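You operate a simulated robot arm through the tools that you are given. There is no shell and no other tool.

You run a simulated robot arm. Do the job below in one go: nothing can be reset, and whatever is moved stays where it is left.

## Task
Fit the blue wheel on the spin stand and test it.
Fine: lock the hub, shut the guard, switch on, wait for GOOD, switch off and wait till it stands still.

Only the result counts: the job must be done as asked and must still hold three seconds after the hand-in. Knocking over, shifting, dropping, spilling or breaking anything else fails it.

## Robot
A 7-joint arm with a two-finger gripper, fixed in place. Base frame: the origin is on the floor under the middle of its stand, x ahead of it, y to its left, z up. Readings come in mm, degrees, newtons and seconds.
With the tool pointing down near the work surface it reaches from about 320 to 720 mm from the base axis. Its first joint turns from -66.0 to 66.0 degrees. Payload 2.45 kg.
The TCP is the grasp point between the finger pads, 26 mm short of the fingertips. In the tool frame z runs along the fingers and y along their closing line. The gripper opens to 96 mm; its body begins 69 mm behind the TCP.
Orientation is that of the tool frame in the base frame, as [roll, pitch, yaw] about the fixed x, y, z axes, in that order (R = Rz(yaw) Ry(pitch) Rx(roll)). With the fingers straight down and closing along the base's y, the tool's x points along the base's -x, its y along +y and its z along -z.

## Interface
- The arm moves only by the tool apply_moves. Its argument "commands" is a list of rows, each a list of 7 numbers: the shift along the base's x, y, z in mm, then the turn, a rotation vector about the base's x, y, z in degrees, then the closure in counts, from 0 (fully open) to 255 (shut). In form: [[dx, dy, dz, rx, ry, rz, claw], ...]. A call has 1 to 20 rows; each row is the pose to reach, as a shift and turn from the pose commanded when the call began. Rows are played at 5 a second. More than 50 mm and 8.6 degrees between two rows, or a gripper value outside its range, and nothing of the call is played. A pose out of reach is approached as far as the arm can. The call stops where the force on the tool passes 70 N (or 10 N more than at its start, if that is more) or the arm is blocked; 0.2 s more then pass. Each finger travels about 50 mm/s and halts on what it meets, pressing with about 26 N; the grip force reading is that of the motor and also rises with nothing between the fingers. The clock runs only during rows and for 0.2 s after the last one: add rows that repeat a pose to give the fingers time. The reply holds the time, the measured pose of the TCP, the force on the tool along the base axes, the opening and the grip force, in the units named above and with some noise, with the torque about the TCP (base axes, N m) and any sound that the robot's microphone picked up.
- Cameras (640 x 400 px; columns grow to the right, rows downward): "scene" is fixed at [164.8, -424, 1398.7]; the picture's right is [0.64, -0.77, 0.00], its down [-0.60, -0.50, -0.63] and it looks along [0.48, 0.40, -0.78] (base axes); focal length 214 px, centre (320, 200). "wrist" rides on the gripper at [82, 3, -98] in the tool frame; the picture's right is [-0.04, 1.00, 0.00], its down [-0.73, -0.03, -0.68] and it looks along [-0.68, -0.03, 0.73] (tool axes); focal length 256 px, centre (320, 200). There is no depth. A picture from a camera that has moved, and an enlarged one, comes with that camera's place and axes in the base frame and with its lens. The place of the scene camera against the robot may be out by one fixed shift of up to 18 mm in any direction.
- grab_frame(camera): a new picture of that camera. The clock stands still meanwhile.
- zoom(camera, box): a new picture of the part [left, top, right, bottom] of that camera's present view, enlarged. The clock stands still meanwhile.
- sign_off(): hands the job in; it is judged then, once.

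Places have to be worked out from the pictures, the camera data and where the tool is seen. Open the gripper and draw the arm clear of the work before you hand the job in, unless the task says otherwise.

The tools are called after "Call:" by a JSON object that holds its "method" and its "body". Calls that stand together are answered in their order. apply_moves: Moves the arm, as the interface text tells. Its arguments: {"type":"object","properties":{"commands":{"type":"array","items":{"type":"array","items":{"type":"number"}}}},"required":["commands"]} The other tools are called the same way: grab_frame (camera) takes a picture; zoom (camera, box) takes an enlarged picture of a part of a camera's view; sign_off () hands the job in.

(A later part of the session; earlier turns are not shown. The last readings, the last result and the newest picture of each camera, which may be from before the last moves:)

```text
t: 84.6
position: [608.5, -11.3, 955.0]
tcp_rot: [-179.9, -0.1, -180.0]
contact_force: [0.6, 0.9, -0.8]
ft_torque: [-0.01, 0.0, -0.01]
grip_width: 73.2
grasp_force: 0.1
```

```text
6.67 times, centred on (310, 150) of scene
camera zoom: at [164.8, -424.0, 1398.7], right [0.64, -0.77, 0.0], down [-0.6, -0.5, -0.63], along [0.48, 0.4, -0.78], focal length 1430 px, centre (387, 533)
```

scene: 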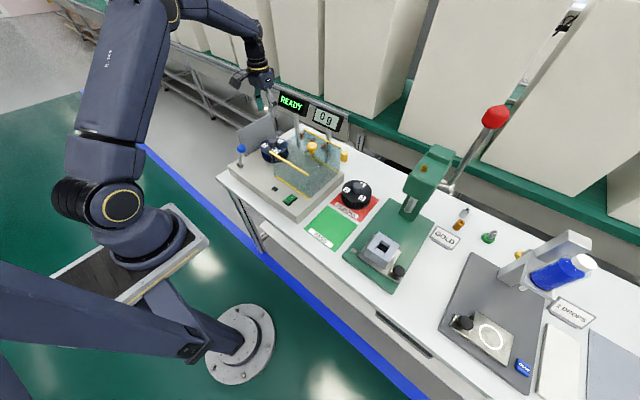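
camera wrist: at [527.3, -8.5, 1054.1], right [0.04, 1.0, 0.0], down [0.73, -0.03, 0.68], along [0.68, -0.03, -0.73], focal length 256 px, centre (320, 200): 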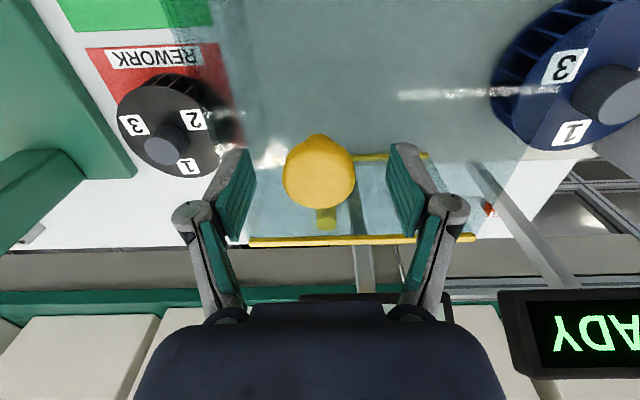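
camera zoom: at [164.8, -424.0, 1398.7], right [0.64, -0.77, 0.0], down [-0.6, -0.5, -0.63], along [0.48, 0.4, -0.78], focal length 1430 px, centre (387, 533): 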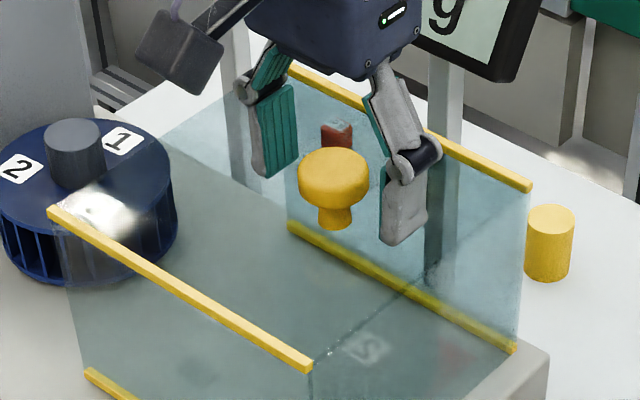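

The knob is centred between the pads; tips are at z≈929. I lower 5 mm more and close on the head.

Call:
{"method": "apply_moves", "body": {"commands": [[2, -0.7, -2.5, 0, 0, 0, 60], [2, -0.7, -5, 0, 0, 0, 60], [2, -0.7, -5, 0, 0, 0, 130], [2, -0.7, -5, 0, 0, 0, 200], [2, -0.7, -5, 0, 0, 0, 255], [2, -0.7, -5, 0, 0, 0, 255], [2, -0.7, -5, 0, 0, 0, 255]]}}

Call:
{"method": "zoom", "body": {"camera": "scene", "box": [280, 120, 340, 180]}}

```text
t: 86.2
position: [609.0, -11.6, 950.9]
tcp_rot: [179.9, 0.1, -180.0]
contact_force: [-0.5, 1.7, 7.3]
ft_torque: [0.07, 0.16, 0.03]
grip_width: 34.0
grasp_force: 45.2
```

```text
6.67 times, centred on (310, 150) of scene
camera zoom: at [164.6, -423.9, 1398.8], right [0.64, -0.77, 0.0], down [-0.6, -0.5, -0.63], along [0.48, 0.4, -0.78], focal length 1430 px, centre (387, 533)
```

zoom: 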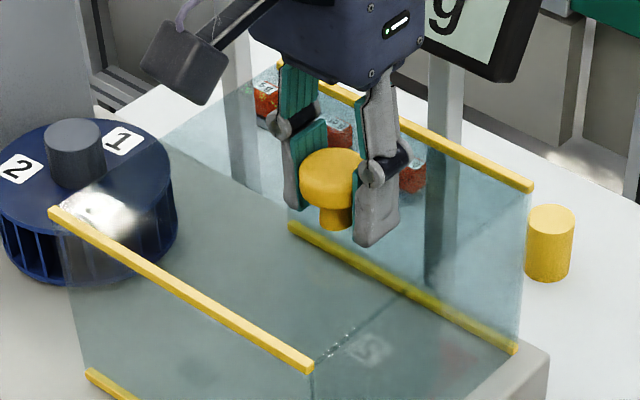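

Gripped (34 mm). I slide the guard +y by 20 mm first and read the drag.

Call:
{"method": "apply_moves", "body": {"commands": [[0, 5, 0.3, 0, 0, 0, 255], [0, 12, 0.3, 0, 0, 0, 255], [0, 20, 0.3, 0, 0, 0, 255], [0, 20, 0.3, 0, 0, 0, 255]]}}

Call:
{"method": "zoom", "body": {"camera": "scene", "box": [230, 90, 350, 210]}}

```text
t: 87.2
position: [608.6, 7.8, 952.1]
tcp_rot: [180.0, 0.0, -180.0]
contact_force: [7.4, -1.0, -5.9]
ft_torque: [-0.12, -0.77, -0.06]
grip_width: 34.1
grasp_force: 44.7
```

```text
3.33 times, centred on (290, 150) of scene
camera zoom: at [165.0, -424.0, 1398.7], right [0.64, -0.77, 0.0], down [-0.6, -0.5, -0.63], along [0.48, 0.4, -0.78], focal length 715 px, centre (420, 367)
```

zoom: 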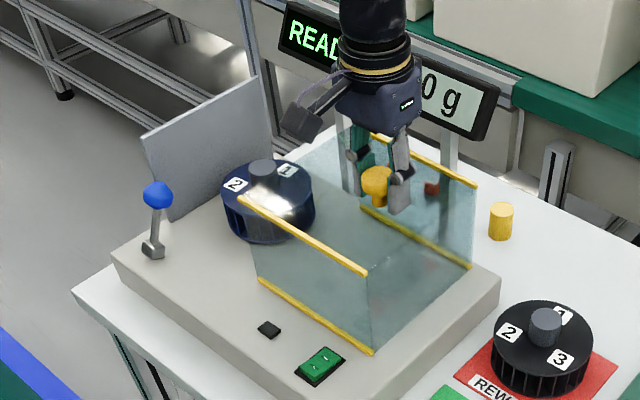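

It slides easily. I continue +y at an even pace for 100 mm, then check clearance at the lever and wheel.

Call:
{"method": "apply_moves", "body": {"commands": [[0, 8, 0, 0, 0, 0, 255], [0, 18, 0, 0, 0, 0, 255], [0, 28, 0, 0, 0, 0, 255], [0, 38, 0, 0, 0, 0, 255], [0, 48, 0, 0, 0, 0, 255], [0, 58, 0, 0, 0, 0, 255], [0, 68, 0, 0, 0, 0, 255], [0, 78, 0, 0, 0, 0, 255], [0, 88, 0, 0, 0, 0, 255], [0, 96, 0, 0, 0, 0, 255], [0, 100, 0, 0, 0, 0, 255], [0, 100, 0, 0, 0, 0, 255]]}}

Call:
{"method": "zoom", "body": {"camera": "scene", "box": [230, 90, 350, 210]}}

Call:
{"method": "grab_frame", "body": {"camera": "wrist"}}

```text
t: 89.8
position: [608.4, 107.6, 951.6]
tcp_rot: [-180.0, 0.1, -179.9]
contact_force: [12.5, -2.0, 3.5]
ft_torque: [-0.12, 0.09, -0.03]
grip_width: 33.9
grasp_force: 44.8
```

```text
3.33 times, centred on (290, 150) of scene
camera zoom: at [165.0, -424.0, 1398.7], right [0.64, -0.77, 0.0], down [-0.6, -0.5, -0.63], along [0.48, 0.4, -0.78], focal length 715 px, centre (420, 367)
```

zoom: 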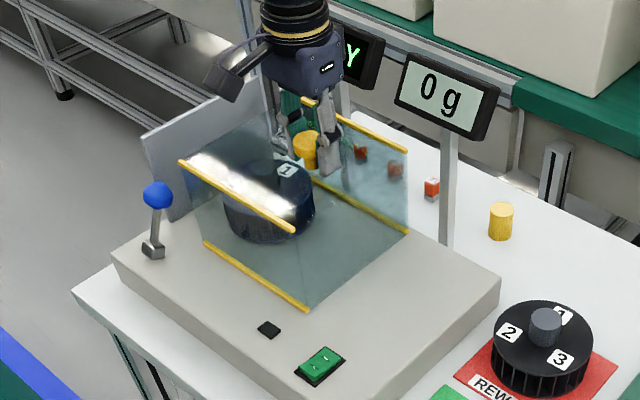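

```text
taken
camera wrist: at [527.8, 110.0, 1049.2], right [0.04, 1.0, 0.0], down [0.73, -0.03, 0.68], along [0.68, -0.03, -0.73], focal length 256 px, centre (320, 200)
```

wrist: 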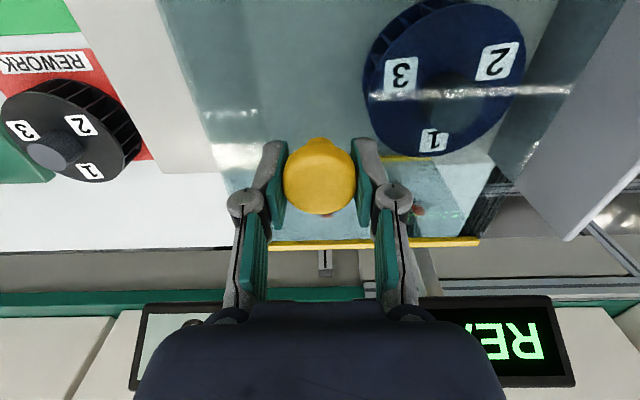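

The guard runs true and clears the wheel. I continue 60 mm more, slowing at the end.

Call:
{"method": "apply_moves", "body": {"commands": [[0.7, 8, 0, 0, 0, 0, 255], [0.7, 18, 0, 0, 0, 0, 255], [0.7, 28, 0, 0, 0, 0, 255], [0.7, 38, 0, 0, 0, 0, 255], [0.7, 47, 0, 0, 0, 0, 255], [0.7, 54, 0, 0, 0, 0, 255], [0.7, 60, 0, 0, 0, 0, 255], [0.7, 60, 0, 0, 0, 0, 255]]}}

Call:
{"method": "zoom", "body": {"camera": "scene", "box": [220, 90, 320, 190]}}

Call:
{"method": "grab_frame", "body": {"camera": "wrist"}}

```text
t: 91.6
position: [608.1, 168.1, 950.8]
tcp_rot: [-179.9, -0.1, -180.0]
contact_force: [-0.6, -1.1, 4.0]
ft_torque: [-0.13, 0.65, -0.04]
grip_width: 34.2
grasp_force: 45.0
```

```text
4.00 times, centred on (270, 140) of scene
camera zoom: at [164.7, -424.0, 1398.7], right [0.64, -0.77, 0.0], down [-0.6, -0.5, -0.63], along [0.48, 0.4, -0.78], focal length 858 px, centre (520, 440)
```

zoom: 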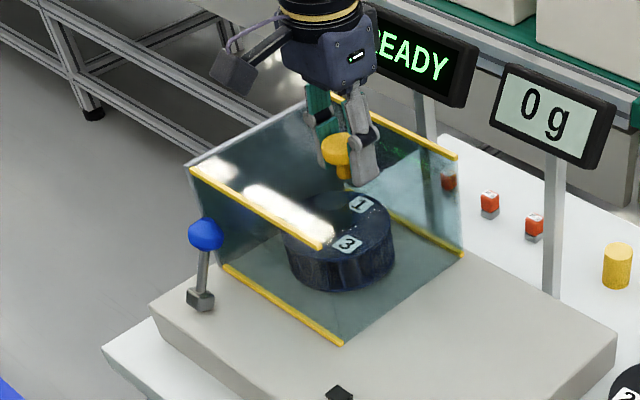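

```text
taken
camera wrist: at [528.0, 170.7, 1049.5], right [0.04, 1.0, 0.0], down [0.73, -0.03, 0.68], along [0.68, -0.03, -0.74], focal length 256 px, centre (320, 200)
```

wrist: 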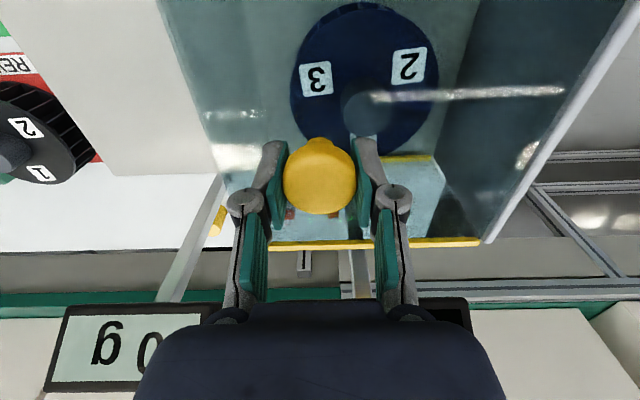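

The guard's edge is close to the end plate now. I take 3 mm steps until it comes up against it.

Call:
{"method": "apply_moves", "body": {"commands": [[0, 3, 0, 0, 0, 0, 255], [0, 6, 0, 0, 0, 0, 255], [0, 9, 0, 0, 0, 0, 255], [0, 9, 0, 0, 0, 0, 255]]}}

Call:
{"method": "apply_moves", "body": {"commands": [[0, 2, 0, 0, 0, 0, 255], [0, 4, 0, 0, 0, 0, 255], [0, 4, 0, 0, 0, 0, 255]]}}

```text
t: 92.6
position: [609.3, 172.0, 949.9]
tcp_rot: [-179.5, -0.1, 179.9]
contact_force: [-4.8, -29.7, 6.6]
ft_torque: [0.33, 0.12, 0.31]
grip_width: 34.5
grasp_force: 44.6
```

```text
t: 93.4
position: [608.9, 171.6, 952.0]
tcp_rot: [-179.2, -0.3, 179.5]
contact_force: [-20.4, -45.6, 14.6]
ft_torque: [0.77, -0.38, 0.3]
grip_width: 34.3
grasp_force: 45.1
```

It comes up firm at y≈172 (−30 to −46 N). I ease back the preload and inspect whether it is truly closed against the plate.

Call:
{"method": "apply_moves", "body": {"commands": [[0, -3, 0, 0, 0, 0, 255], [0, -5, 0, 0, 0, 0, 255], [0, -5, 0, 0, 0, 0, 255]]}}

Call:
{"method": "zoom", "body": {"camera": "scene", "box": [230, 100, 310, 180]}}

Call:
{"method": "grab_frame", "body": {"camera": "wrist"}}

Call:
{"method": "zoom", "body": {"camera": "wrist", "box": [400, 0, 640, 260]}}

```text
t: 94.2
position: [609.0, 172.4, 950.6]
tcp_rot: [-179.6, 0.1, 180.0]
contact_force: [-11.8, -30.0, 14.5]
ft_torque: [-0.06, 0.5, -0.03]
grip_width: 34.4
grasp_force: 45.0
```

```text
5.00 times, centred on (270, 140) of scene
camera zoom: at [164.2, -424.9, 1398.5], right [0.64, -0.77, 0.0], down [-0.6, -0.5, -0.63], along [0.48, 0.4, -0.78], focal length 1072 px, centre (570, 500)
```

zoom: 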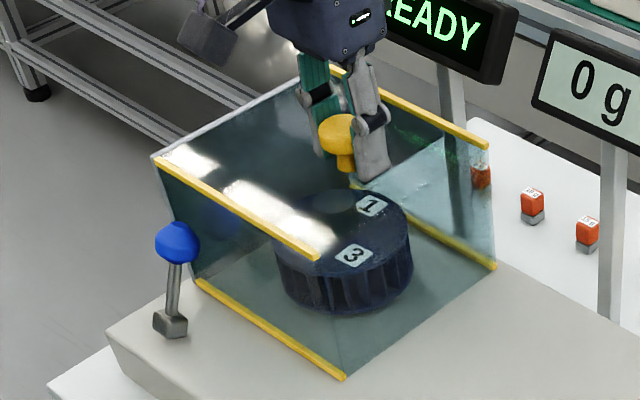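

```text
taken
camera wrist: at [528.1, 175.2, 1049.5], right [0.04, 1.0, -0.01], down [0.73, -0.03, 0.68], along [0.68, -0.03, -0.73], focal length 256 px, centre (320, 200)
```

wrist: 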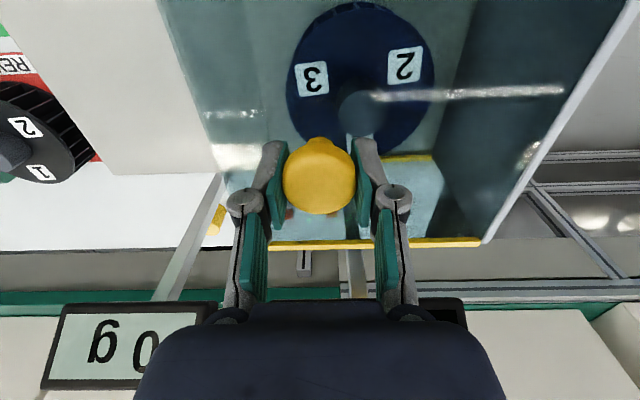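

```text
1.54 times, centred on (520, 130) of wrist
camera zoom: at [528.1, 175.2, 1049.5], right [0.04, 1.0, -0.01], down [0.73, -0.03, 0.68], along [0.68, -0.03, -0.73], focal length 394 px, centre (12, 308)
```

zoom: 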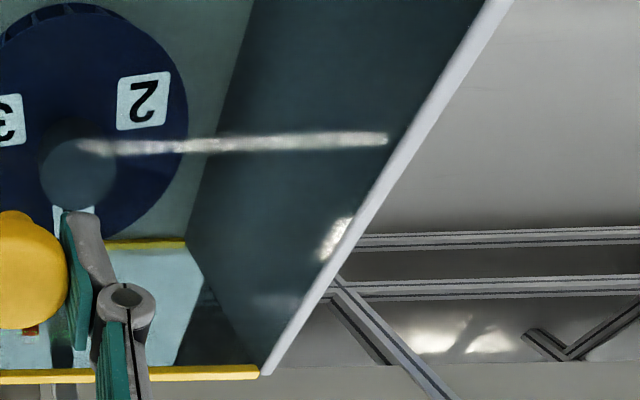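

The yellow top strip now ends right at the plate's edge, so the guard is shut. I open the fingers around the knob and lift straight off.

Call:
{"method": "apply_moves", "body": {"commands": [[0, 0, 0, 0, 0, 0, 180], [0, 0, 0, 0, 0, 0, 100], [0, 0, 0, 0, 0, 0, 80], [0, 0, 0, 0, 0, 0, 80], [0, 0, 15, 0, 0, 0, 80], [0, 0, 40, 0, 0, 0, 80], [0, 0, 70, 0, 0, 0, 80], [0, 0, 70, 0, 0, 0, 80]]}}

Call:
{"method": "zoom", "body": {"camera": "scene", "box": [230, 100, 310, 180]}}

Call:
{"method": "grab_frame", "body": {"camera": "wrist"}}

```text
t: 96.0
position: [607.4, 175.9, 1020.8]
tcp_rot: [180.0, 0.0, -179.9]
contact_force: [0.0, -0.5, -1.1]
ft_torque: [0.0, -0.04, 0.0]
grip_width: 65.8
grasp_force: 0.0
```

```text
5.00 times, centred on (270, 140) of scene
camera zoom: at [164.8, -424.0, 1398.7], right [0.64, -0.77, 0.0], down [-0.6, -0.5, -0.63], along [0.48, 0.4, -0.78], focal length 1072 px, centre (570, 500)
```

zoom: 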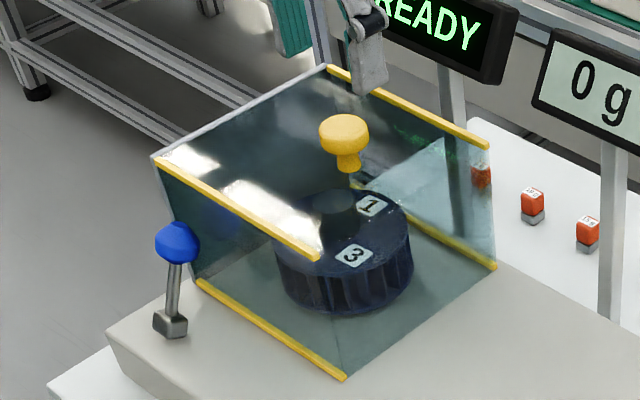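

```text
taken
camera wrist: at [527.5, 177.7, 1120.1], right [0.04, 1.0, 0.0], down [0.73, -0.03, 0.68], along [0.68, -0.03, -0.73], focal length 256 px, centre (320, 200)
```

wrist: 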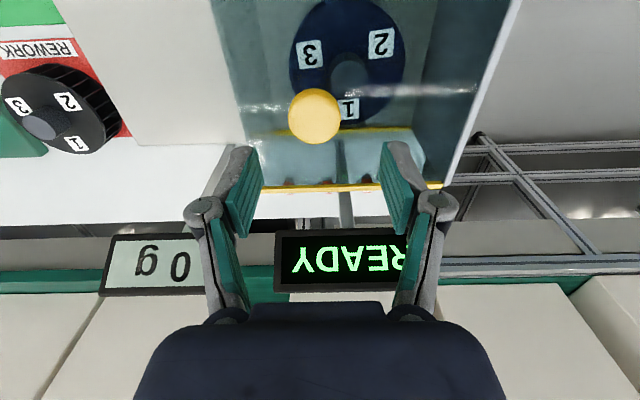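

The guard is shut and the display reads READY. Next the green rocker switch near (469, −20, 805): I move over near it with the fingers closing, and look closely at its markings.

Call:
{"method": "apply_moves", "body": {"commands": [[-30, -28, 0, 0, 0, 0, 80], [-60, -56, 0, 0, 0, 0, 120], [-90, -84, 0, 0, 0, 0, 180], [-120, -112, 0, 0, 0, 0, 255], [-150, -140, 0, 0, 0, 0, 255], [-180, -168, 0, 0, 0, 0, 255], [-207, -196, 0, 0, 0, 0, 255], [-207, -196, -45, 0, 0, 0, 255], [-207, -196, -85, 0, 0, 0, 255], [-207, -196, -85, 0, 0, 0, 255]]}}

Call:
{"method": "grab_frame", "body": {"camera": "wrist"}}

Call:
{"method": "zoom", "body": {"camera": "wrist", "box": [250, 80, 390, 190]}}

Call:
{"method": "zoom", "body": {"camera": "scene", "box": [265, 175, 315, 225]}}

```text
t: 98.2
position: [401.1, -21.7, 934.9]
tcp_rot: [180.0, -0.1, 180.0]
contact_force: [0.6, -0.3, -0.6]
ft_torque: [-0.02, 0.0, 0.03]
grip_width: 0.0
grasp_force: 26.5
```

```text
taken
camera wrist: at [320.8, -18.5, 1033.6], right [0.04, 1.0, 0.0], down [0.73, -0.03, 0.68], along [0.68, -0.03, -0.73], focal length 256 px, centre (320, 200)
```

wrist: 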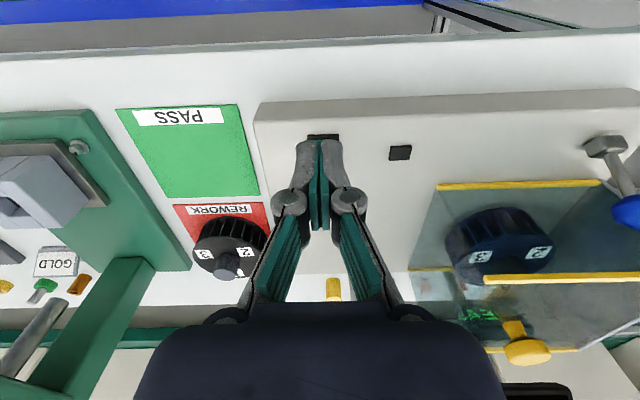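

```text
3.64 times, centred on (320, 135) of wrist
camera zoom: at [320.8, -18.5, 1033.6], right [0.04, 1.0, 0.0], down [0.73, -0.03, 0.68], along [0.68, -0.03, -0.73], focal length 931 px, centre (320, 436)
```

zoom: 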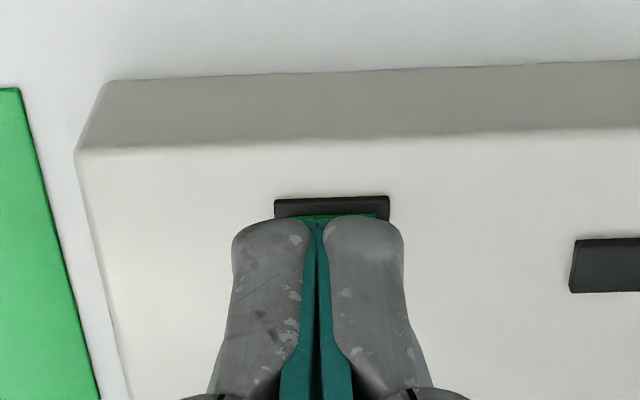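

```text
8.00 times, centred on (290, 200) of scene
camera zoom: at [164.8, -424.0, 1398.7], right [0.64, -0.77, 0.0], down [-0.6, -0.5, -0.63], along [0.48, 0.4, -0.78], focal length 1716 px, centre (560, 200)
```

zoom: 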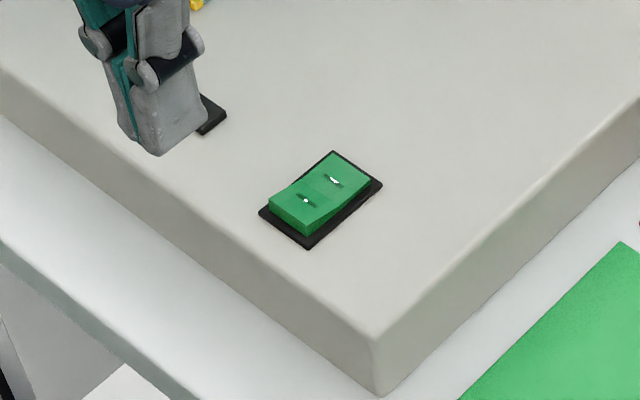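

The near (−x) half of the rocker stands raised and the far half is down. I zoom further on its marks.

Call:
{"method": "zoom", "body": {"camera": "scene", "box": [280, 190, 302, 212]}}

Call:
{"method": "apply_moves", "body": {"commands": [[0, 30, 0, 0, 0, 0, 255], [0, 60, 0, 0, 0, 0, 255], [0, 60, 0, 0, 0, 0, 255]]}}

Call:
{"method": "zoom", "body": {"camera": "wrist", "box": [200, 100, 320, 190]}}

```text
16.00 times, centred on (291, 201) of scene
camera zoom: at [164.8, -424.0, 1398.7], right [0.64, -0.77, 0.0], down [-0.6, -0.5, -0.63], along [0.48, 0.4, -0.78], focal length 3432 px, centre (784, 184)
```

zoom: 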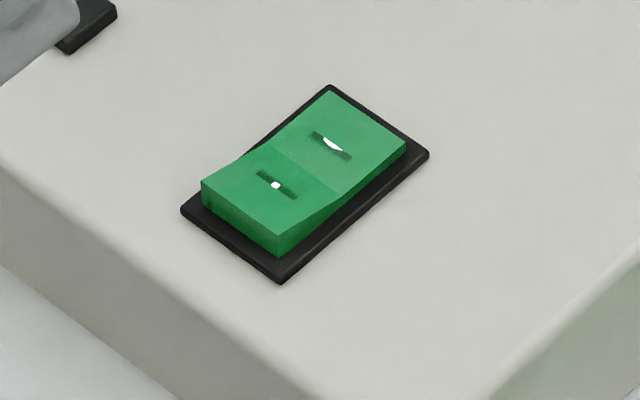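

```text
t: 99.0
position: [400.9, 37.4, 935.5]
tcp_rot: [179.9, 0.0, 179.9]
contact_force: [0.4, -0.3, -0.3]
ft_torque: [-0.03, 0.0, 0.0]
grip_width: 0.4
grasp_force: 26.1
```

```text
4.44 times, centred on (260, 145) of wrist
camera zoom: at [320.9, 40.6, 1034.8], right [0.04, 1.0, 0.0], down [0.73, -0.03, 0.68], along [0.68, -0.03, -0.73], focal length 1138 px, centre (587, 444)
```

zoom: 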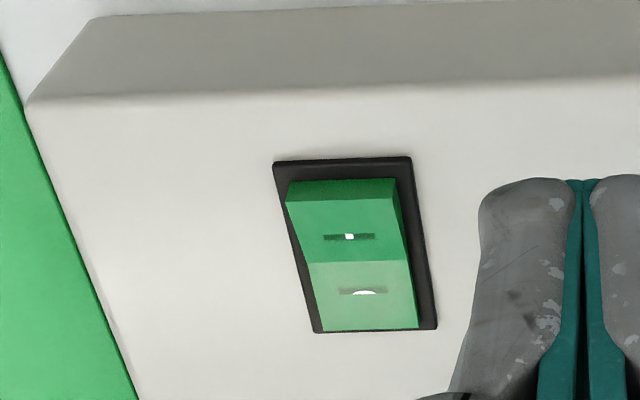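

The raised near half carries the "I" mark and the pressed far half the "O": it is off. The "I" half is centred near (459, −20), so I bring the closed fingertips over (456, −20.5) and down to just above it.

Call:
{"method": "apply_moves", "body": {"commands": [[28, -29, 0, 0, 0, 0, 255], [55, -58, 0, 0, 0, 0, 255], [55, -58, -40, 0, 0, 0, 255], [55, -58, -72, 0, 0, 0, 255], [55, -58, -72, 0, 0, 0, 255]]}}

Call:
{"method": "zoom", "body": {"camera": "scene", "box": [265, 175, 315, 225]}}

Call:
{"method": "zoom", "body": {"camera": "wrist", "box": [250, 100, 390, 240]}}

```text
t: 100.2
position: [457.6, -18.5, 863.9]
tcp_rot: [-180.0, 0.0, -180.0]
contact_force: [0.6, -0.3, -0.2]
ft_torque: [-0.02, -0.01, 0.02]
grip_width: 0.0
grasp_force: 25.8
```

```text
8.00 times, centred on (290, 200) of scene
camera zoom: at [164.8, -424.0, 1398.7], right [0.64, -0.77, 0.0], down [-0.6, -0.5, -0.63], along [0.48, 0.4, -0.78], focal length 1716 px, centre (560, 200)
```

zoom: 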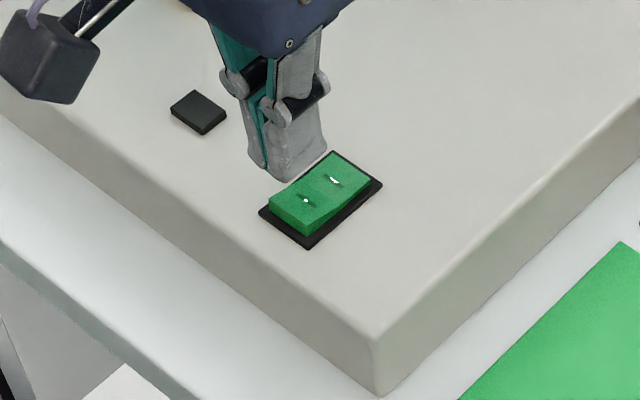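

```text
2.86 times, centred on (320, 170) of wrist
camera zoom: at [376.9, -15.8, 963.4], right [0.04, 1.0, 0.0], down [0.73, -0.03, 0.68], along [0.68, -0.03, -0.73], focal length 731 px, centre (320, 286)
```

zoom: 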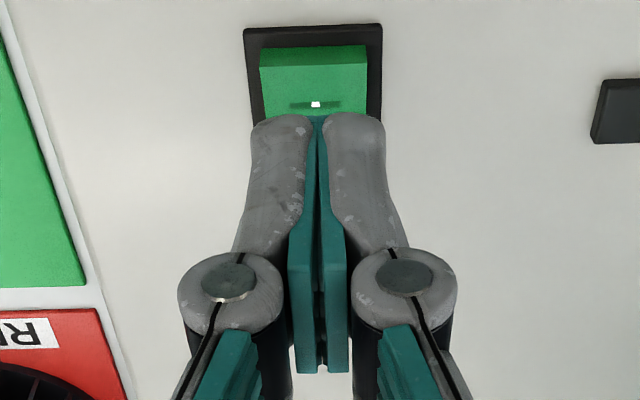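

The tips' footprint (x≈449–466) lies over the "I" half only. I shift −2 mm in y and press down in small steps.

Call:
{"method": "apply_moves", "body": {"commands": [[0, -2, -10, 0, 0, 0, 255], [0, -2, -20, 0, 0, 0, 255], [0, -2, -20, 0, 0, 0, 255]]}}

Call:
{"method": "apply_moves", "body": {"commands": [[0, 0, -2, 0, 0, 0, 255], [0, 0, -4, 0, 0, 0, 255], [0, 0, -6, 0, 0, 0, 255], [0, 0, -8, 0, 0, 0, 255]]}}

Call:
{"method": "zoom", "body": {"camera": "scene", "box": [220, 80, 360, 220]}}

```text
t: 101.0
position: [457.3, -19.8, 844.2]
tcp_rot: [-180.0, 0.0, 179.9]
contact_force: [0.3, 0.1, 0.4]
ft_torque: [0.0, -0.01, -0.01]
grip_width: 0.0
grasp_force: 25.5
```

```text
t: 102.0
position: [457.8, -21.5, 835.6]
tcp_rot: [180.0, 0.0, 179.9]
contact_force: [-0.8, 1.1, 0.2]
ft_torque: [0.03, 0.03, 0.01]
grip_width: 6.0
grasp_force: 29.1
```

```text
2.86 times, centred on (290, 150) of scene
camera zoom: at [164.8, -424.0, 1398.7], right [0.64, -0.77, 0.0], down [-0.6, -0.5, -0.63], along [0.48, 0.4, -0.78], focal length 613 px, centre (406, 343)
```

zoom: 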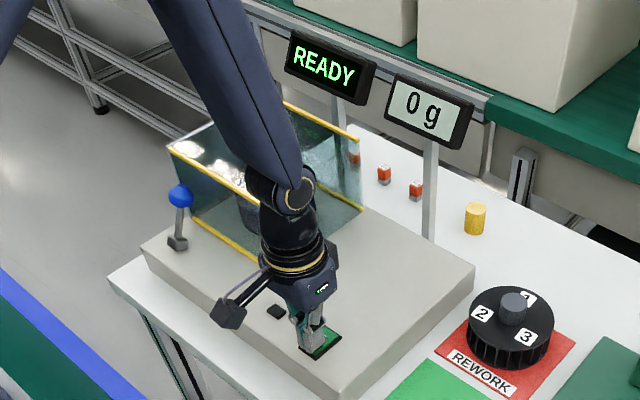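

The fingertips have just reached the rocker (slightly spread by it), with no force yet. I press on in small steps.

Call:
{"method": "apply_moves", "body": {"commands": [[0, 0, -1.5, 0, 0, 0, 255], [0, 0, -3, 0, 0, 0, 255], [0, 0, -4.5, 0, 0, 0, 255], [0, 0, -4.5, 0, 0, 0, 255]]}}

Call:
{"method": "zoom", "body": {"camera": "scene", "box": [265, 175, 315, 225]}}

Call:
{"method": "zoom", "body": {"camera": "wrist", "box": [250, 80, 390, 220]}}

```text
t: 103.1
position: [455.7, -20.7, 833.1]
tcp_rot: [-179.9, -0.1, -179.9]
contact_force: [-7.3, -0.5, 21.0]
ft_torque: [-0.01, -0.04, 0.03]
grip_width: 6.1
grasp_force: 28.7
stopped in row 4: the force on the tool passed its limit at 73 N (the readings are from after the stop); the commanded pose is now the measured one
```

```text
8.00 times, centred on (290, 200) of scene
camera zoom: at [164.3, -424.0, 1398.8], right [0.64, -0.77, 0.0], down [-0.6, -0.5, -0.63], along [0.48, 0.4, -0.78], focal length 1716 px, centre (560, 200)
```

zoom: 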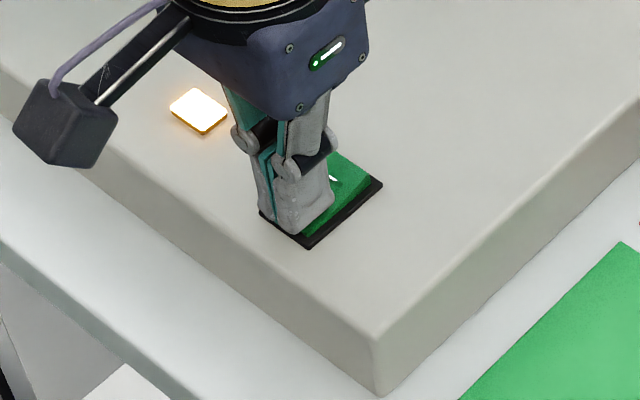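

```text
2.86 times, centred on (320, 150) of wrist
camera zoom: at [375.0, -17.6, 931.6], right [0.04, 1.0, 0.0], down [0.73, -0.03, 0.68], along [0.68, -0.03, -0.74], focal length 731 px, centre (320, 343)
```

zoom: 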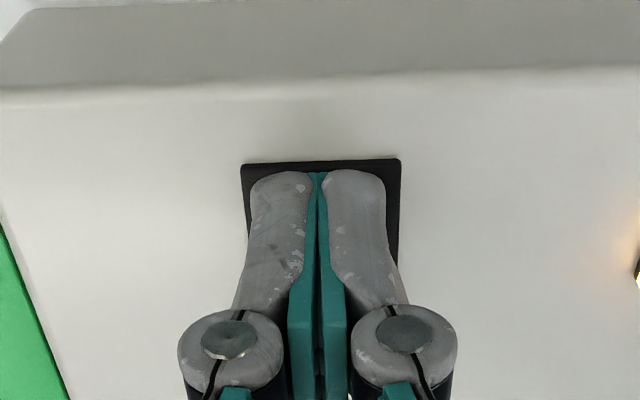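

The amber lamp is lit, so the switch is on. I lift off straight away and back toward the robot to watch the display.

Call:
{"method": "apply_moves", "body": {"commands": [[0, 0, 15, 0, 0, 0, 255], [0, 0, 50, 0, 0, 0, 255], [-10, -5, 90, 0, 0, 0, 255], [-30, -15, 120, 0, 0, 0, 255]]}}

Call:
{"method": "zoom", "body": {"camera": "scene", "box": [220, 80, 360, 220]}}

Call:
{"method": "grab_frame", "body": {"camera": "wrist"}}

```text
t: 104.1
position: [427.1, -38.1, 953.3]
tcp_rot: [180.0, -0.1, -179.9]
contact_force: [-0.2, 0.4, 1.0]
ft_torque: [0.01, 0.0, 0.0]
grip_width: 0.0
grasp_force: 28.6
```

```text
2.86 times, centred on (290, 150) of scene
camera zoom: at [164.8, -424.0, 1398.7], right [0.64, -0.77, 0.0], down [-0.6, -0.5, -0.63], along [0.48, 0.4, -0.78], focal length 613 px, centre (406, 343)
```

zoom: 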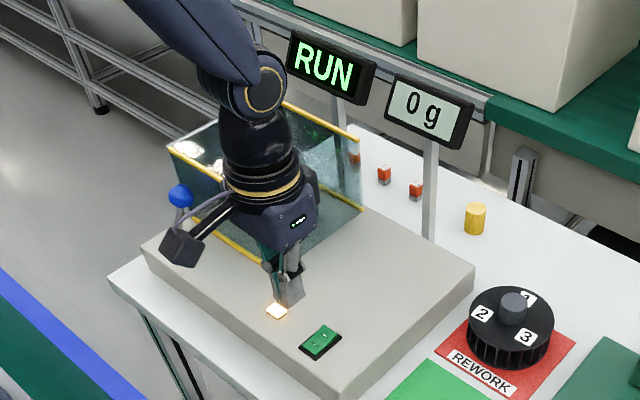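

```text
taken
camera wrist: at [346.8, -34.2, 1051.9], right [0.04, 1.0, 0.0], down [0.73, -0.03, 0.68], along [0.68, -0.03, -0.73], focal length 256 px, centre (320, 200)
```

wrist: 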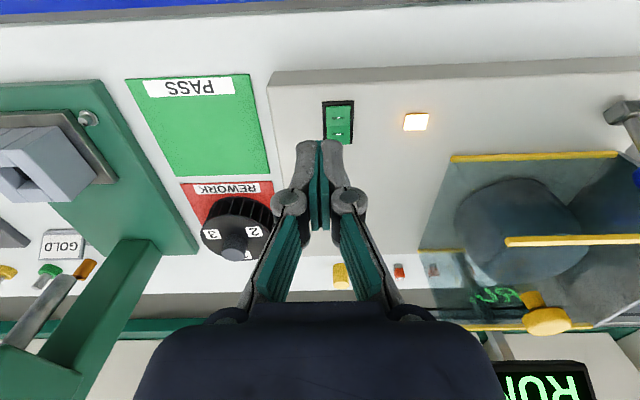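

The display shows RUN and the wheel is spinning. I hold here and wait two seconds at a time, checking the display.

Call:
{"method": "apply_moves", "body": {"commands": [[0, 0, 0, 0, 0, 0, 255], [0, 0, 0, 0, 0, 0, 255], [0, 0, 0, 0, 0, 0, 255], [0, 0, 0, 0, 0, 0, 255], [0, 0, 0, 0, 0, 0, 255], [0, 0, 0, 0, 0, 0, 255], [0, 0, 0, 0, 0, 0, 255], [0, 0, 0, 0, 0, 0, 255], [0, 0, 0, 0, 0, 0, 255], [0, 0, 0, 0, 0, 0, 255]]}}

Call:
{"method": "zoom", "body": {"camera": "scene", "box": [220, 80, 360, 220]}}

```text
t: 106.3
position: [427.6, -37.2, 953.4]
tcp_rot: [-179.9, 0.1, 180.0]
contact_force: [-0.3, 0.4, -0.8]
ft_torque: [-0.01, 0.02, 0.03]
grip_width: 0.2
grasp_force: 28.7
```

```text
2.86 times, centred on (290, 150) of scene
camera zoom: at [164.8, -424.0, 1398.7], right [0.64, -0.77, 0.0], down [-0.6, -0.5, -0.63], along [0.48, 0.4, -0.78], focal length 613 px, centre (406, 343)
```

zoom: 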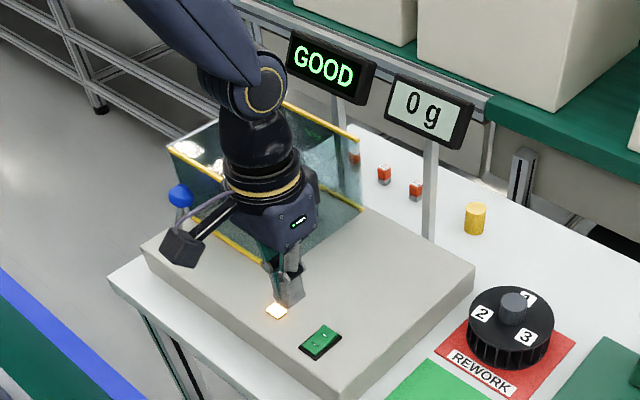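

GOOD is shown. Now I switch off: move the closed tips over the "O" half (far half, about (489, −20.5)), which is now the raised one.

Call:
{"method": "apply_moves", "body": {"commands": [[30, 8, 0, 0, 0, 0, 255], [61, 17, 0, 0, 0, 0, 255], [61, 17, -45, 0, 0, 0, 255], [61, 17, -88, 0, 0, 0, 255], [61, 17, -88, 0, 0, 0, 255]]}}

Call:
{"method": "zoom", "body": {"camera": "scene", "box": [265, 175, 315, 225]}}

Call:
{"method": "zoom", "body": {"camera": "wrist", "box": [250, 60, 390, 200]}}

```text
t: 107.5
position: [486.9, -18.9, 866.3]
tcp_rot: [-180.0, 0.0, -180.0]
contact_force: [-0.3, -0.2, -0.1]
ft_torque: [0.01, -0.01, -0.01]
grip_width: 0.0
grasp_force: 28.3
```

```text
8.00 times, centred on (290, 200) of scene
camera zoom: at [164.8, -424.0, 1398.7], right [0.64, -0.77, 0.0], down [-0.6, -0.5, -0.63], along [0.48, 0.4, -0.78], focal length 1716 px, centre (560, 200)
```

zoom: 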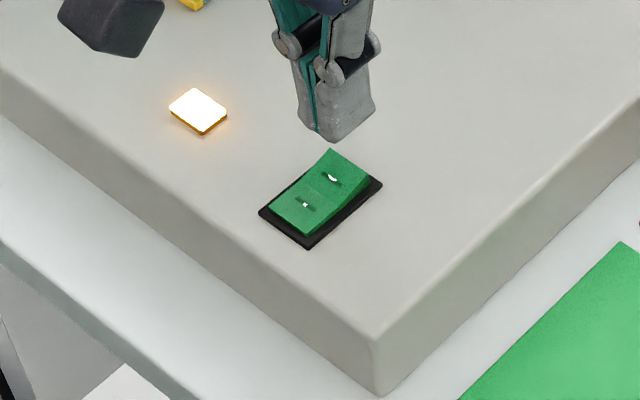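

```text
2.86 times, centred on (320, 130) of wrist
camera zoom: at [405.9, -16.6, 963.7], right [0.04, 1.0, 0.0], down [0.73, -0.03, 0.68], along [0.68, -0.03, -0.73], focal length 731 px, centre (320, 400)
```

zoom: 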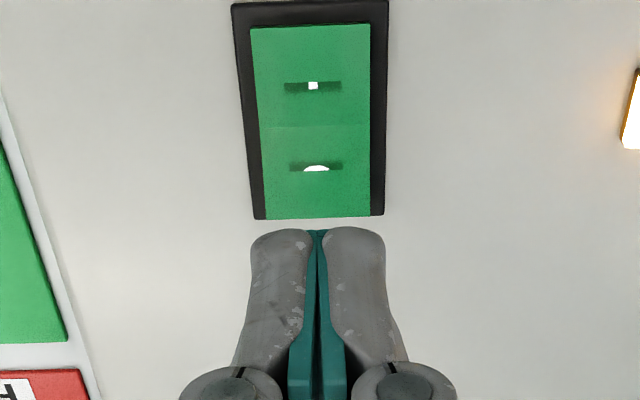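

The "O" half spans x≈471–490, so I shift −2.5 mm in x and −1.5 in y, and press down in small steps.

Call:
{"method": "apply_moves", "body": {"commands": [[-2.5, -1.5, -10, 0, 0, 0, 255], [-2.5, -1.5, -22, 0, 0, 0, 255], [-2.5, -1.5, -26, 0, 0, 0, 255], [-2.5, -1.5, -28, 0, 0, 0, 255], [-2.5, -1.5, -30, 0, 0, 0, 255]]}}

Call:
{"method": "apply_moves", "body": {"commands": [[0, 0, -1, 0, 0, 0, 255], [0, 0, -2, 0, 0, 0, 255], [0, 0, -3, 0, 0, 0, 255]]}}

Call:
{"method": "zoom", "body": {"camera": "scene", "box": [265, 175, 315, 225]}}

```text
t: 108.7
position: [485.7, -19.7, 834.5]
tcp_rot: [-179.9, 0.0, 180.0]
contact_force: [0.1, -0.6, 1.6]
ft_torque: [-0.01, -0.02, 0.01]
grip_width: 6.1
grasp_force: 28.5
```

```text
t: 109.5
position: [486.0, -21.0, 832.9]
tcp_rot: [-180.0, 0.2, -180.0]
contact_force: [-7.8, 1.4, 34.2]
ft_torque: [0.05, 0.62, 0.0]
grip_width: 6.0
grasp_force: 28.5
```

```text
8.00 times, centred on (290, 200) of scene
camera zoom: at [164.1, -423.9, 1398.9], right [0.64, -0.77, 0.0], down [-0.6, -0.5, -0.63], along [0.48, 0.4, -0.78], focal length 1716 px, centre (560, 200)
```

zoom: 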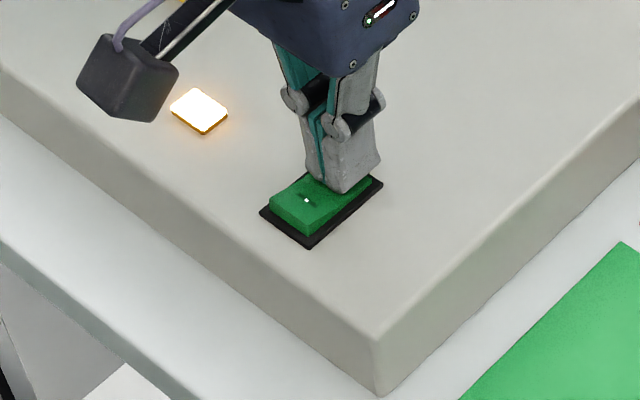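

The rocker appears tipped to "O" (near half raised again), with the lamp still lit, perhaps because the wheel still turns. I lift off and look at the display and switch.

Call:
{"method": "apply_moves", "body": {"commands": [[0, 0, 10, 0, 0, 0, 255], [0, 0, 45, 0, 0, 0, 255], [-20, -5, 85, 0, 0, 0, 255], [-55, -15, 115, 0, 0, 0, 255], [-55, -15, 115, 0, 0, 0, 255]]}}

Call:
{"method": "zoom", "body": {"camera": "scene", "box": [220, 80, 360, 220]}}

Call:
{"method": "zoom", "body": {"camera": "scene", "box": [265, 175, 315, 225]}}

Call:
{"method": "grab_frame", "body": {"camera": "wrist"}}

```text
t: 110.7
position: [429.6, -36.6, 947.2]
tcp_rot: [179.9, 0.0, 180.0]
contact_force: [0.2, 0.1, 0.6]
ft_torque: [-0.01, 0.03, -0.01]
grip_width: 0.1
grasp_force: 28.0
```

```text
2.86 times, centred on (290, 150) of scene
camera zoom: at [164.7, -424.0, 1398.7], right [0.64, -0.77, 0.0], down [-0.6, -0.5, -0.63], along [0.48, 0.4, -0.78], focal length 613 px, centre (406, 343)
```

zoom: 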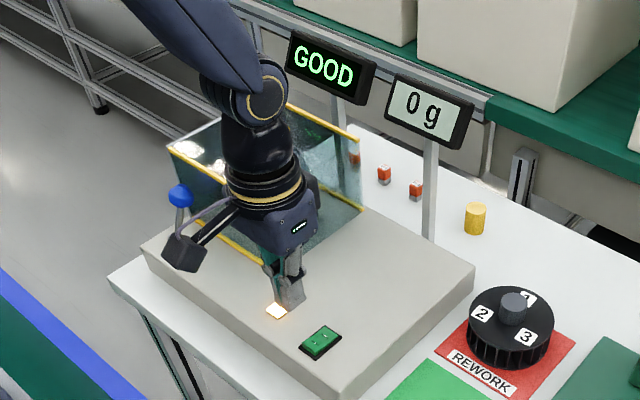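

```text
8.00 times, centred on (290, 200) of scene
camera zoom: at [164.7, -424.0, 1398.7], right [0.64, -0.77, 0.0], down [-0.6, -0.5, -0.63], along [0.48, 0.4, -0.78], focal length 1716 px, centre (560, 200)
```

zoom: 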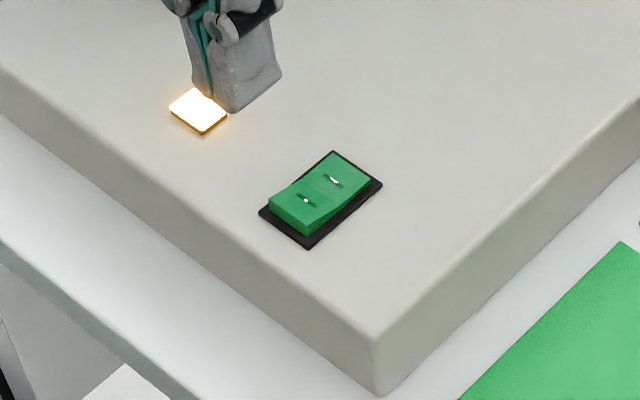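

```text
taken
camera wrist: at [347.8, -32.9, 1044.7], right [0.04, 1.0, 0.0], down [0.73, -0.03, 0.68], along [0.68, -0.03, -0.73], focal length 256 px, centre (320, 200)
```

wrist: 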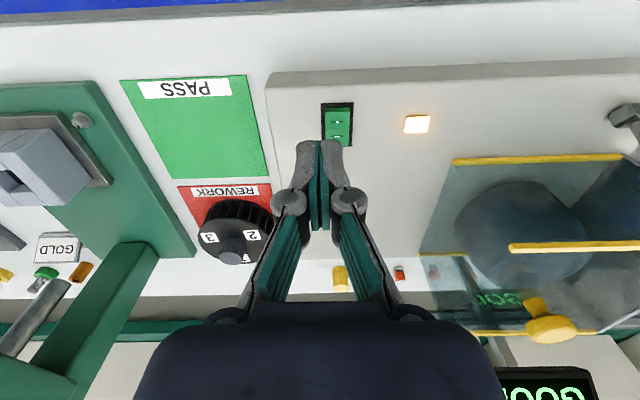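

The switch is off again; the wheel is still blurred and the lamp lit, so it is coasting. I raise the arm clear, open the gripper and wait, watching the wheel and lamp.

Call:
{"method": "apply_moves", "body": {"commands": [[-5, -10, 40, 0, 0, 0, 200], [-10, -20, 80, 0, 0, 0, 150], [-15, -30, 120, 0, 0, 0, 100], [-20, -40, 160, 0, 0, 0, 50], [-20, -40, 190, 0, 0, 0, 0], [-20, -40, 190, 0, 0, 0, 0], [-20, -40, 190, 0, 0, 0, 0], [-20, -40, 190, 0, 0, 0, 0], [-20, -40, 190, 0, 0, 0, 0], [-20, -40, 190, 0, 0, 0, 0]]}}

Call:
{"method": "zoom", "body": {"camera": "scene", "box": [220, 80, 360, 220]}}

Call:
{"method": "grab_frame", "body": {"camera": "wrist"}}

```text
t: 112.9
position: [407.6, -73.2, 1137.8]
tcp_rot: [-179.9, -0.1, -180.0]
contact_force: [0.4, -0.5, 0.4]
ft_torque: [-0.02, 0.03, 0.0]
grip_width: 96.2
grasp_force: 0.0
```

```text
2.86 times, centred on (290, 150) of scene
camera zoom: at [164.8, -424.0, 1398.7], right [0.64, -0.77, 0.0], down [-0.6, -0.5, -0.63], along [0.48, 0.4, -0.78], focal length 613 px, centre (406, 343)
```

zoom: 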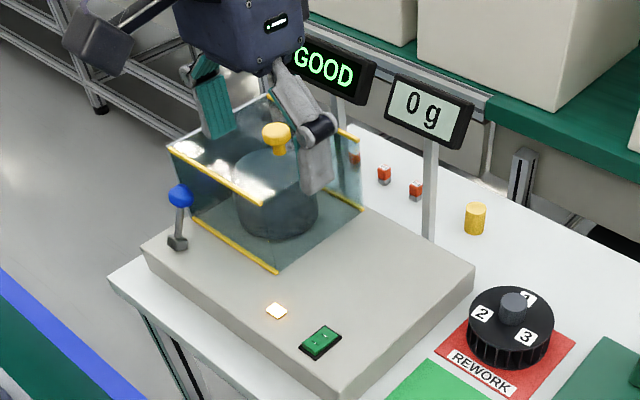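

```text
taken
camera wrist: at [327.4, -71.2, 1235.3], right [0.04, 1.0, 0.0], down [0.73, -0.03, 0.68], along [0.68, -0.03, -0.73], focal length 256 px, centre (320, 200)
```

wrist: 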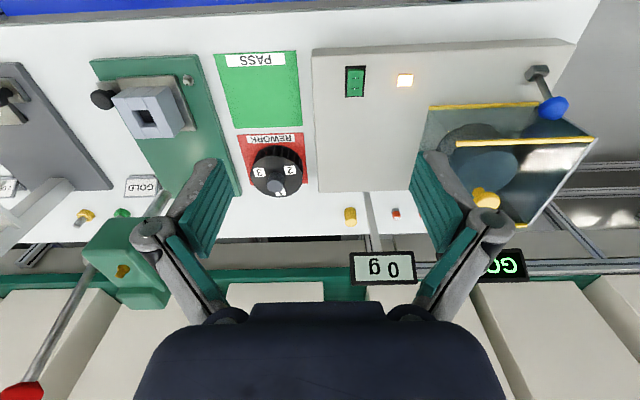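

Still coasting (blur, lamp lit). I move the arm back to its starting place so that both cameras see the stand freely, and keep waiting.

Call:
{"method": "apply_moves", "body": {"commands": [[0, 40, 10, 0, 0, 0, 0], [0, 80, 20, 0, 0, 0, 0], [0, 120, 30, 0, 0, 0, 0], [0, 160, 35, 0, 0, 0, 0], [0, 200, 35, 0, 0, 0, 0], [0, 240, 35, 0, 0, 0, 0], [0, 280, 35, 0, 0, 0, 0], [0, 314, 35, 0, 0, 0, 0], [0, 314, 35, 0, 0, 0, 0], [0, 314, 35, 0, 0, 0, 0], [0, 314, 35, 0, 0, 0, 0], [0, 314, 35, 0, 0, 0, 0], [0, 314, 35, 0, 0, 0, 0], [0, 314, 35, 0, 0, 0, 0], [0, 314, 35, 0, 0, 0, 0]]}}

Call:
{"method": "zoom", "body": {"camera": "scene", "box": [220, 80, 360, 220]}}

Call:
{"method": "grab_frame", "body": {"camera": "wrist"}}

```text
t: 116.1
position: [412.6, 238.1, 1171.0]
tcp_rot: [180.0, -0.1, 180.0]
contact_force: [0.8, 0.2, -0.1]
ft_torque: [-0.03, 0.0, 0.0]
grip_width: 96.2
grasp_force: 0.1
```

```text
2.86 times, centred on (290, 150) of scene
camera zoom: at [164.8, -424.0, 1398.7], right [0.64, -0.77, 0.0], down [-0.6, -0.5, -0.63], along [0.48, 0.4, -0.78], focal length 613 px, centre (406, 343)
```

zoom: 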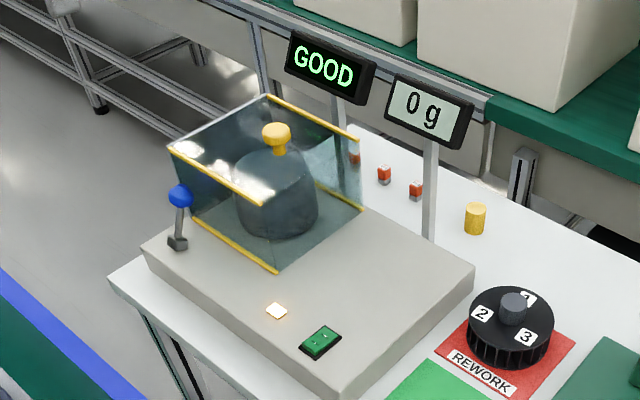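

```text
taken
camera wrist: at [331.0, 241.3, 1268.8], right [0.04, 1.0, 0.0], down [0.73, -0.03, 0.68], along [0.68, -0.03, -0.73], focal length 256 px, centre (320, 200)
```

wrist: 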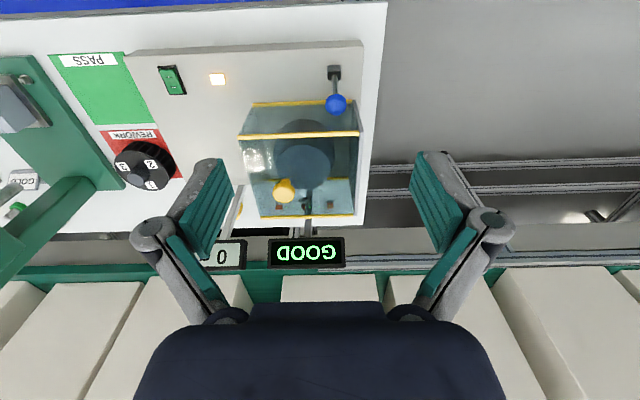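

The wheel is still blurred about 7 s after switching off. I wait four more seconds.

Call:
{"method": "apply_moves", "body": {"commands": [[0, 0, 0, 0, 0, 0, 0], [0, 0, 0, 0, 0, 0, 0], [0, 0, 0, 0, 0, 0, 0], [0, 0, 0, 0, 0, 0, 0], [0, 0, 0, 0, 0, 0, 0], [0, 0, 0, 0, 0, 0, 0], [0, 0, 0, 0, 0, 0, 0], [0, 0, 0, 0, 0, 0, 0], [0, 0, 0, 0, 0, 0, 0], [0, 0, 0, 0, 0, 0, 0], [0, 0, 0, 0, 0, 0, 0], [0, 0, 0, 0, 0, 0, 0], [0, 0, 0, 0, 0, 0, 0], [0, 0, 0, 0, 0, 0, 0], [0, 0, 0, 0, 0, 0, 0], [0, 0, 0, 0, 0, 0, 0], [0, 0, 0, 0, 0, 0, 0], [0, 0, 0, 0, 0, 0, 0], [0, 0, 0, 0, 0, 0, 0], [0, 0, 0, 0, 0, 0, 0]]}}

Call:
{"method": "zoom", "body": {"camera": "scene", "box": [220, 80, 360, 220]}}

Call:
{"method": "zoom", "body": {"camera": "scene", "box": [265, 175, 315, 225]}}

```text
t: 120.3
position: [411.8, 238.0, 1171.3]
tcp_rot: [180.0, 0.0, -180.0]
contact_force: [-0.1, -0.2, 0.1]
ft_torque: [0.0, 0.0, 0.02]
grip_width: 96.0
grasp_force: 0.0
```

```text
2.86 times, centred on (290, 150) of scene
camera zoom: at [164.8, -424.0, 1398.7], right [0.64, -0.77, 0.0], down [-0.6, -0.5, -0.63], along [0.48, 0.4, -0.78], focal length 613 px, centre (406, 343)
```

zoom: 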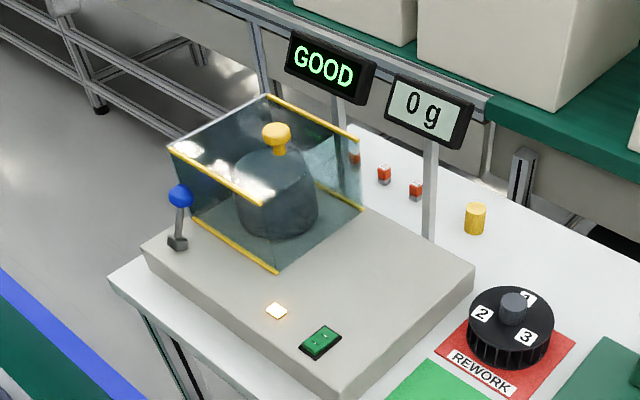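

```text
8.00 times, centred on (290, 200) of scene
camera zoom: at [164.8, -424.0, 1398.7], right [0.64, -0.77, 0.0], down [-0.6, -0.5, -0.63], along [0.48, 0.4, -0.78], focal length 1716 px, centre (560, 200)
```

zoom: 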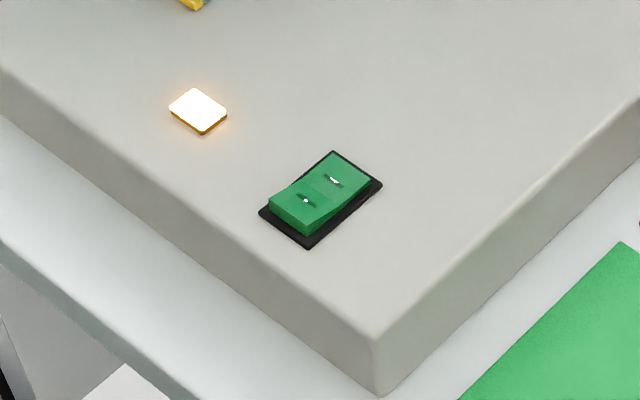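

The rocker is clearly at "O"; the wheel is still turning and the lamp is lit. I wait longer and check the wheel in close-up.

Call:
{"method": "apply_moves", "body": {"commands": [[0, 0, 0, 0, 0, 0, 0], [0, 0, 0, 0, 0, 0, 0], [0, 0, 0, 0, 0, 0, 0], [0, 0, 0, 0, 0, 0, 0], [0, 0, 0, 0, 0, 0, 0], [0, 0, 0, 0, 0, 0, 0], [0, 0, 0, 0, 0, 0, 0], [0, 0, 0, 0, 0, 0, 0], [0, 0, 0, 0, 0, 0, 0], [0, 0, 0, 0, 0, 0, 0], [0, 0, 0, 0, 0, 0, 0], [0, 0, 0, 0, 0, 0, 0], [0, 0, 0, 0, 0, 0, 0], [0, 0, 0, 0, 0, 0, 0], [0, 0, 0, 0, 0, 0, 0], [0, 0, 0, 0, 0, 0, 0], [0, 0, 0, 0, 0, 0, 0], [0, 0, 0, 0, 0, 0, 0], [0, 0, 0, 0, 0, 0, 0], [0, 0, 0, 0, 0, 0, 0]]}}

Call:
{"method": "zoom", "body": {"camera": "scene", "box": [240, 80, 320, 160]}}

Call:
{"method": "zoom", "body": {"camera": "wrist", "box": [150, 50, 380, 280]}}

```text
t: 124.5
position: [411.8, 238.0, 1171.8]
tcp_rot: [-180.0, 0.0, 180.0]
contact_force: [0.2, 0.4, 1.1]
ft_torque: [0.04, 0.0, -0.02]
grip_width: 96.0
grasp_force: 0.1
```

```text
5.00 times, centred on (280, 120) of scene
camera zoom: at [164.8, -424.0, 1398.7], right [0.64, -0.77, 0.0], down [-0.6, -0.5, -0.63], along [0.48, 0.4, -0.78], focal length 1072 px, centre (520, 600)
```

zoom: 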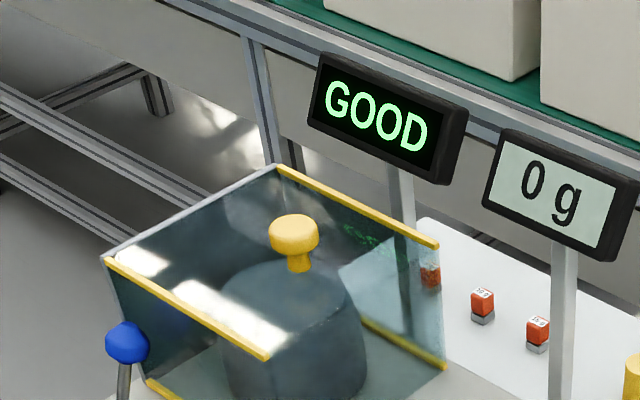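

```text
1.74 times, centred on (265, 165) of wrist
camera zoom: at [331.0, 241.3, 1268.8], right [0.04, 1.0, 0.0], down [0.73, -0.03, 0.68], along [0.68, -0.03, -0.73], focal length 445 px, centre (416, 261)
```

zoom: 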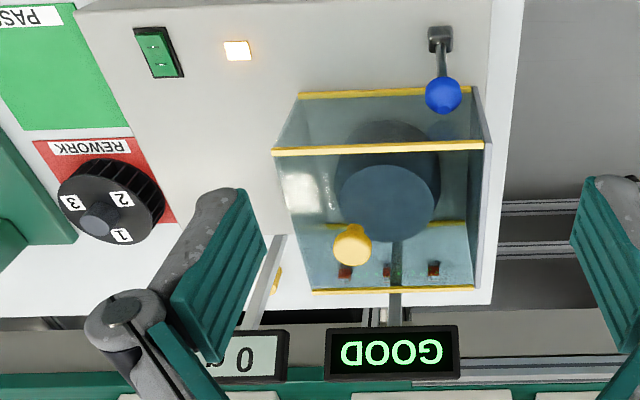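

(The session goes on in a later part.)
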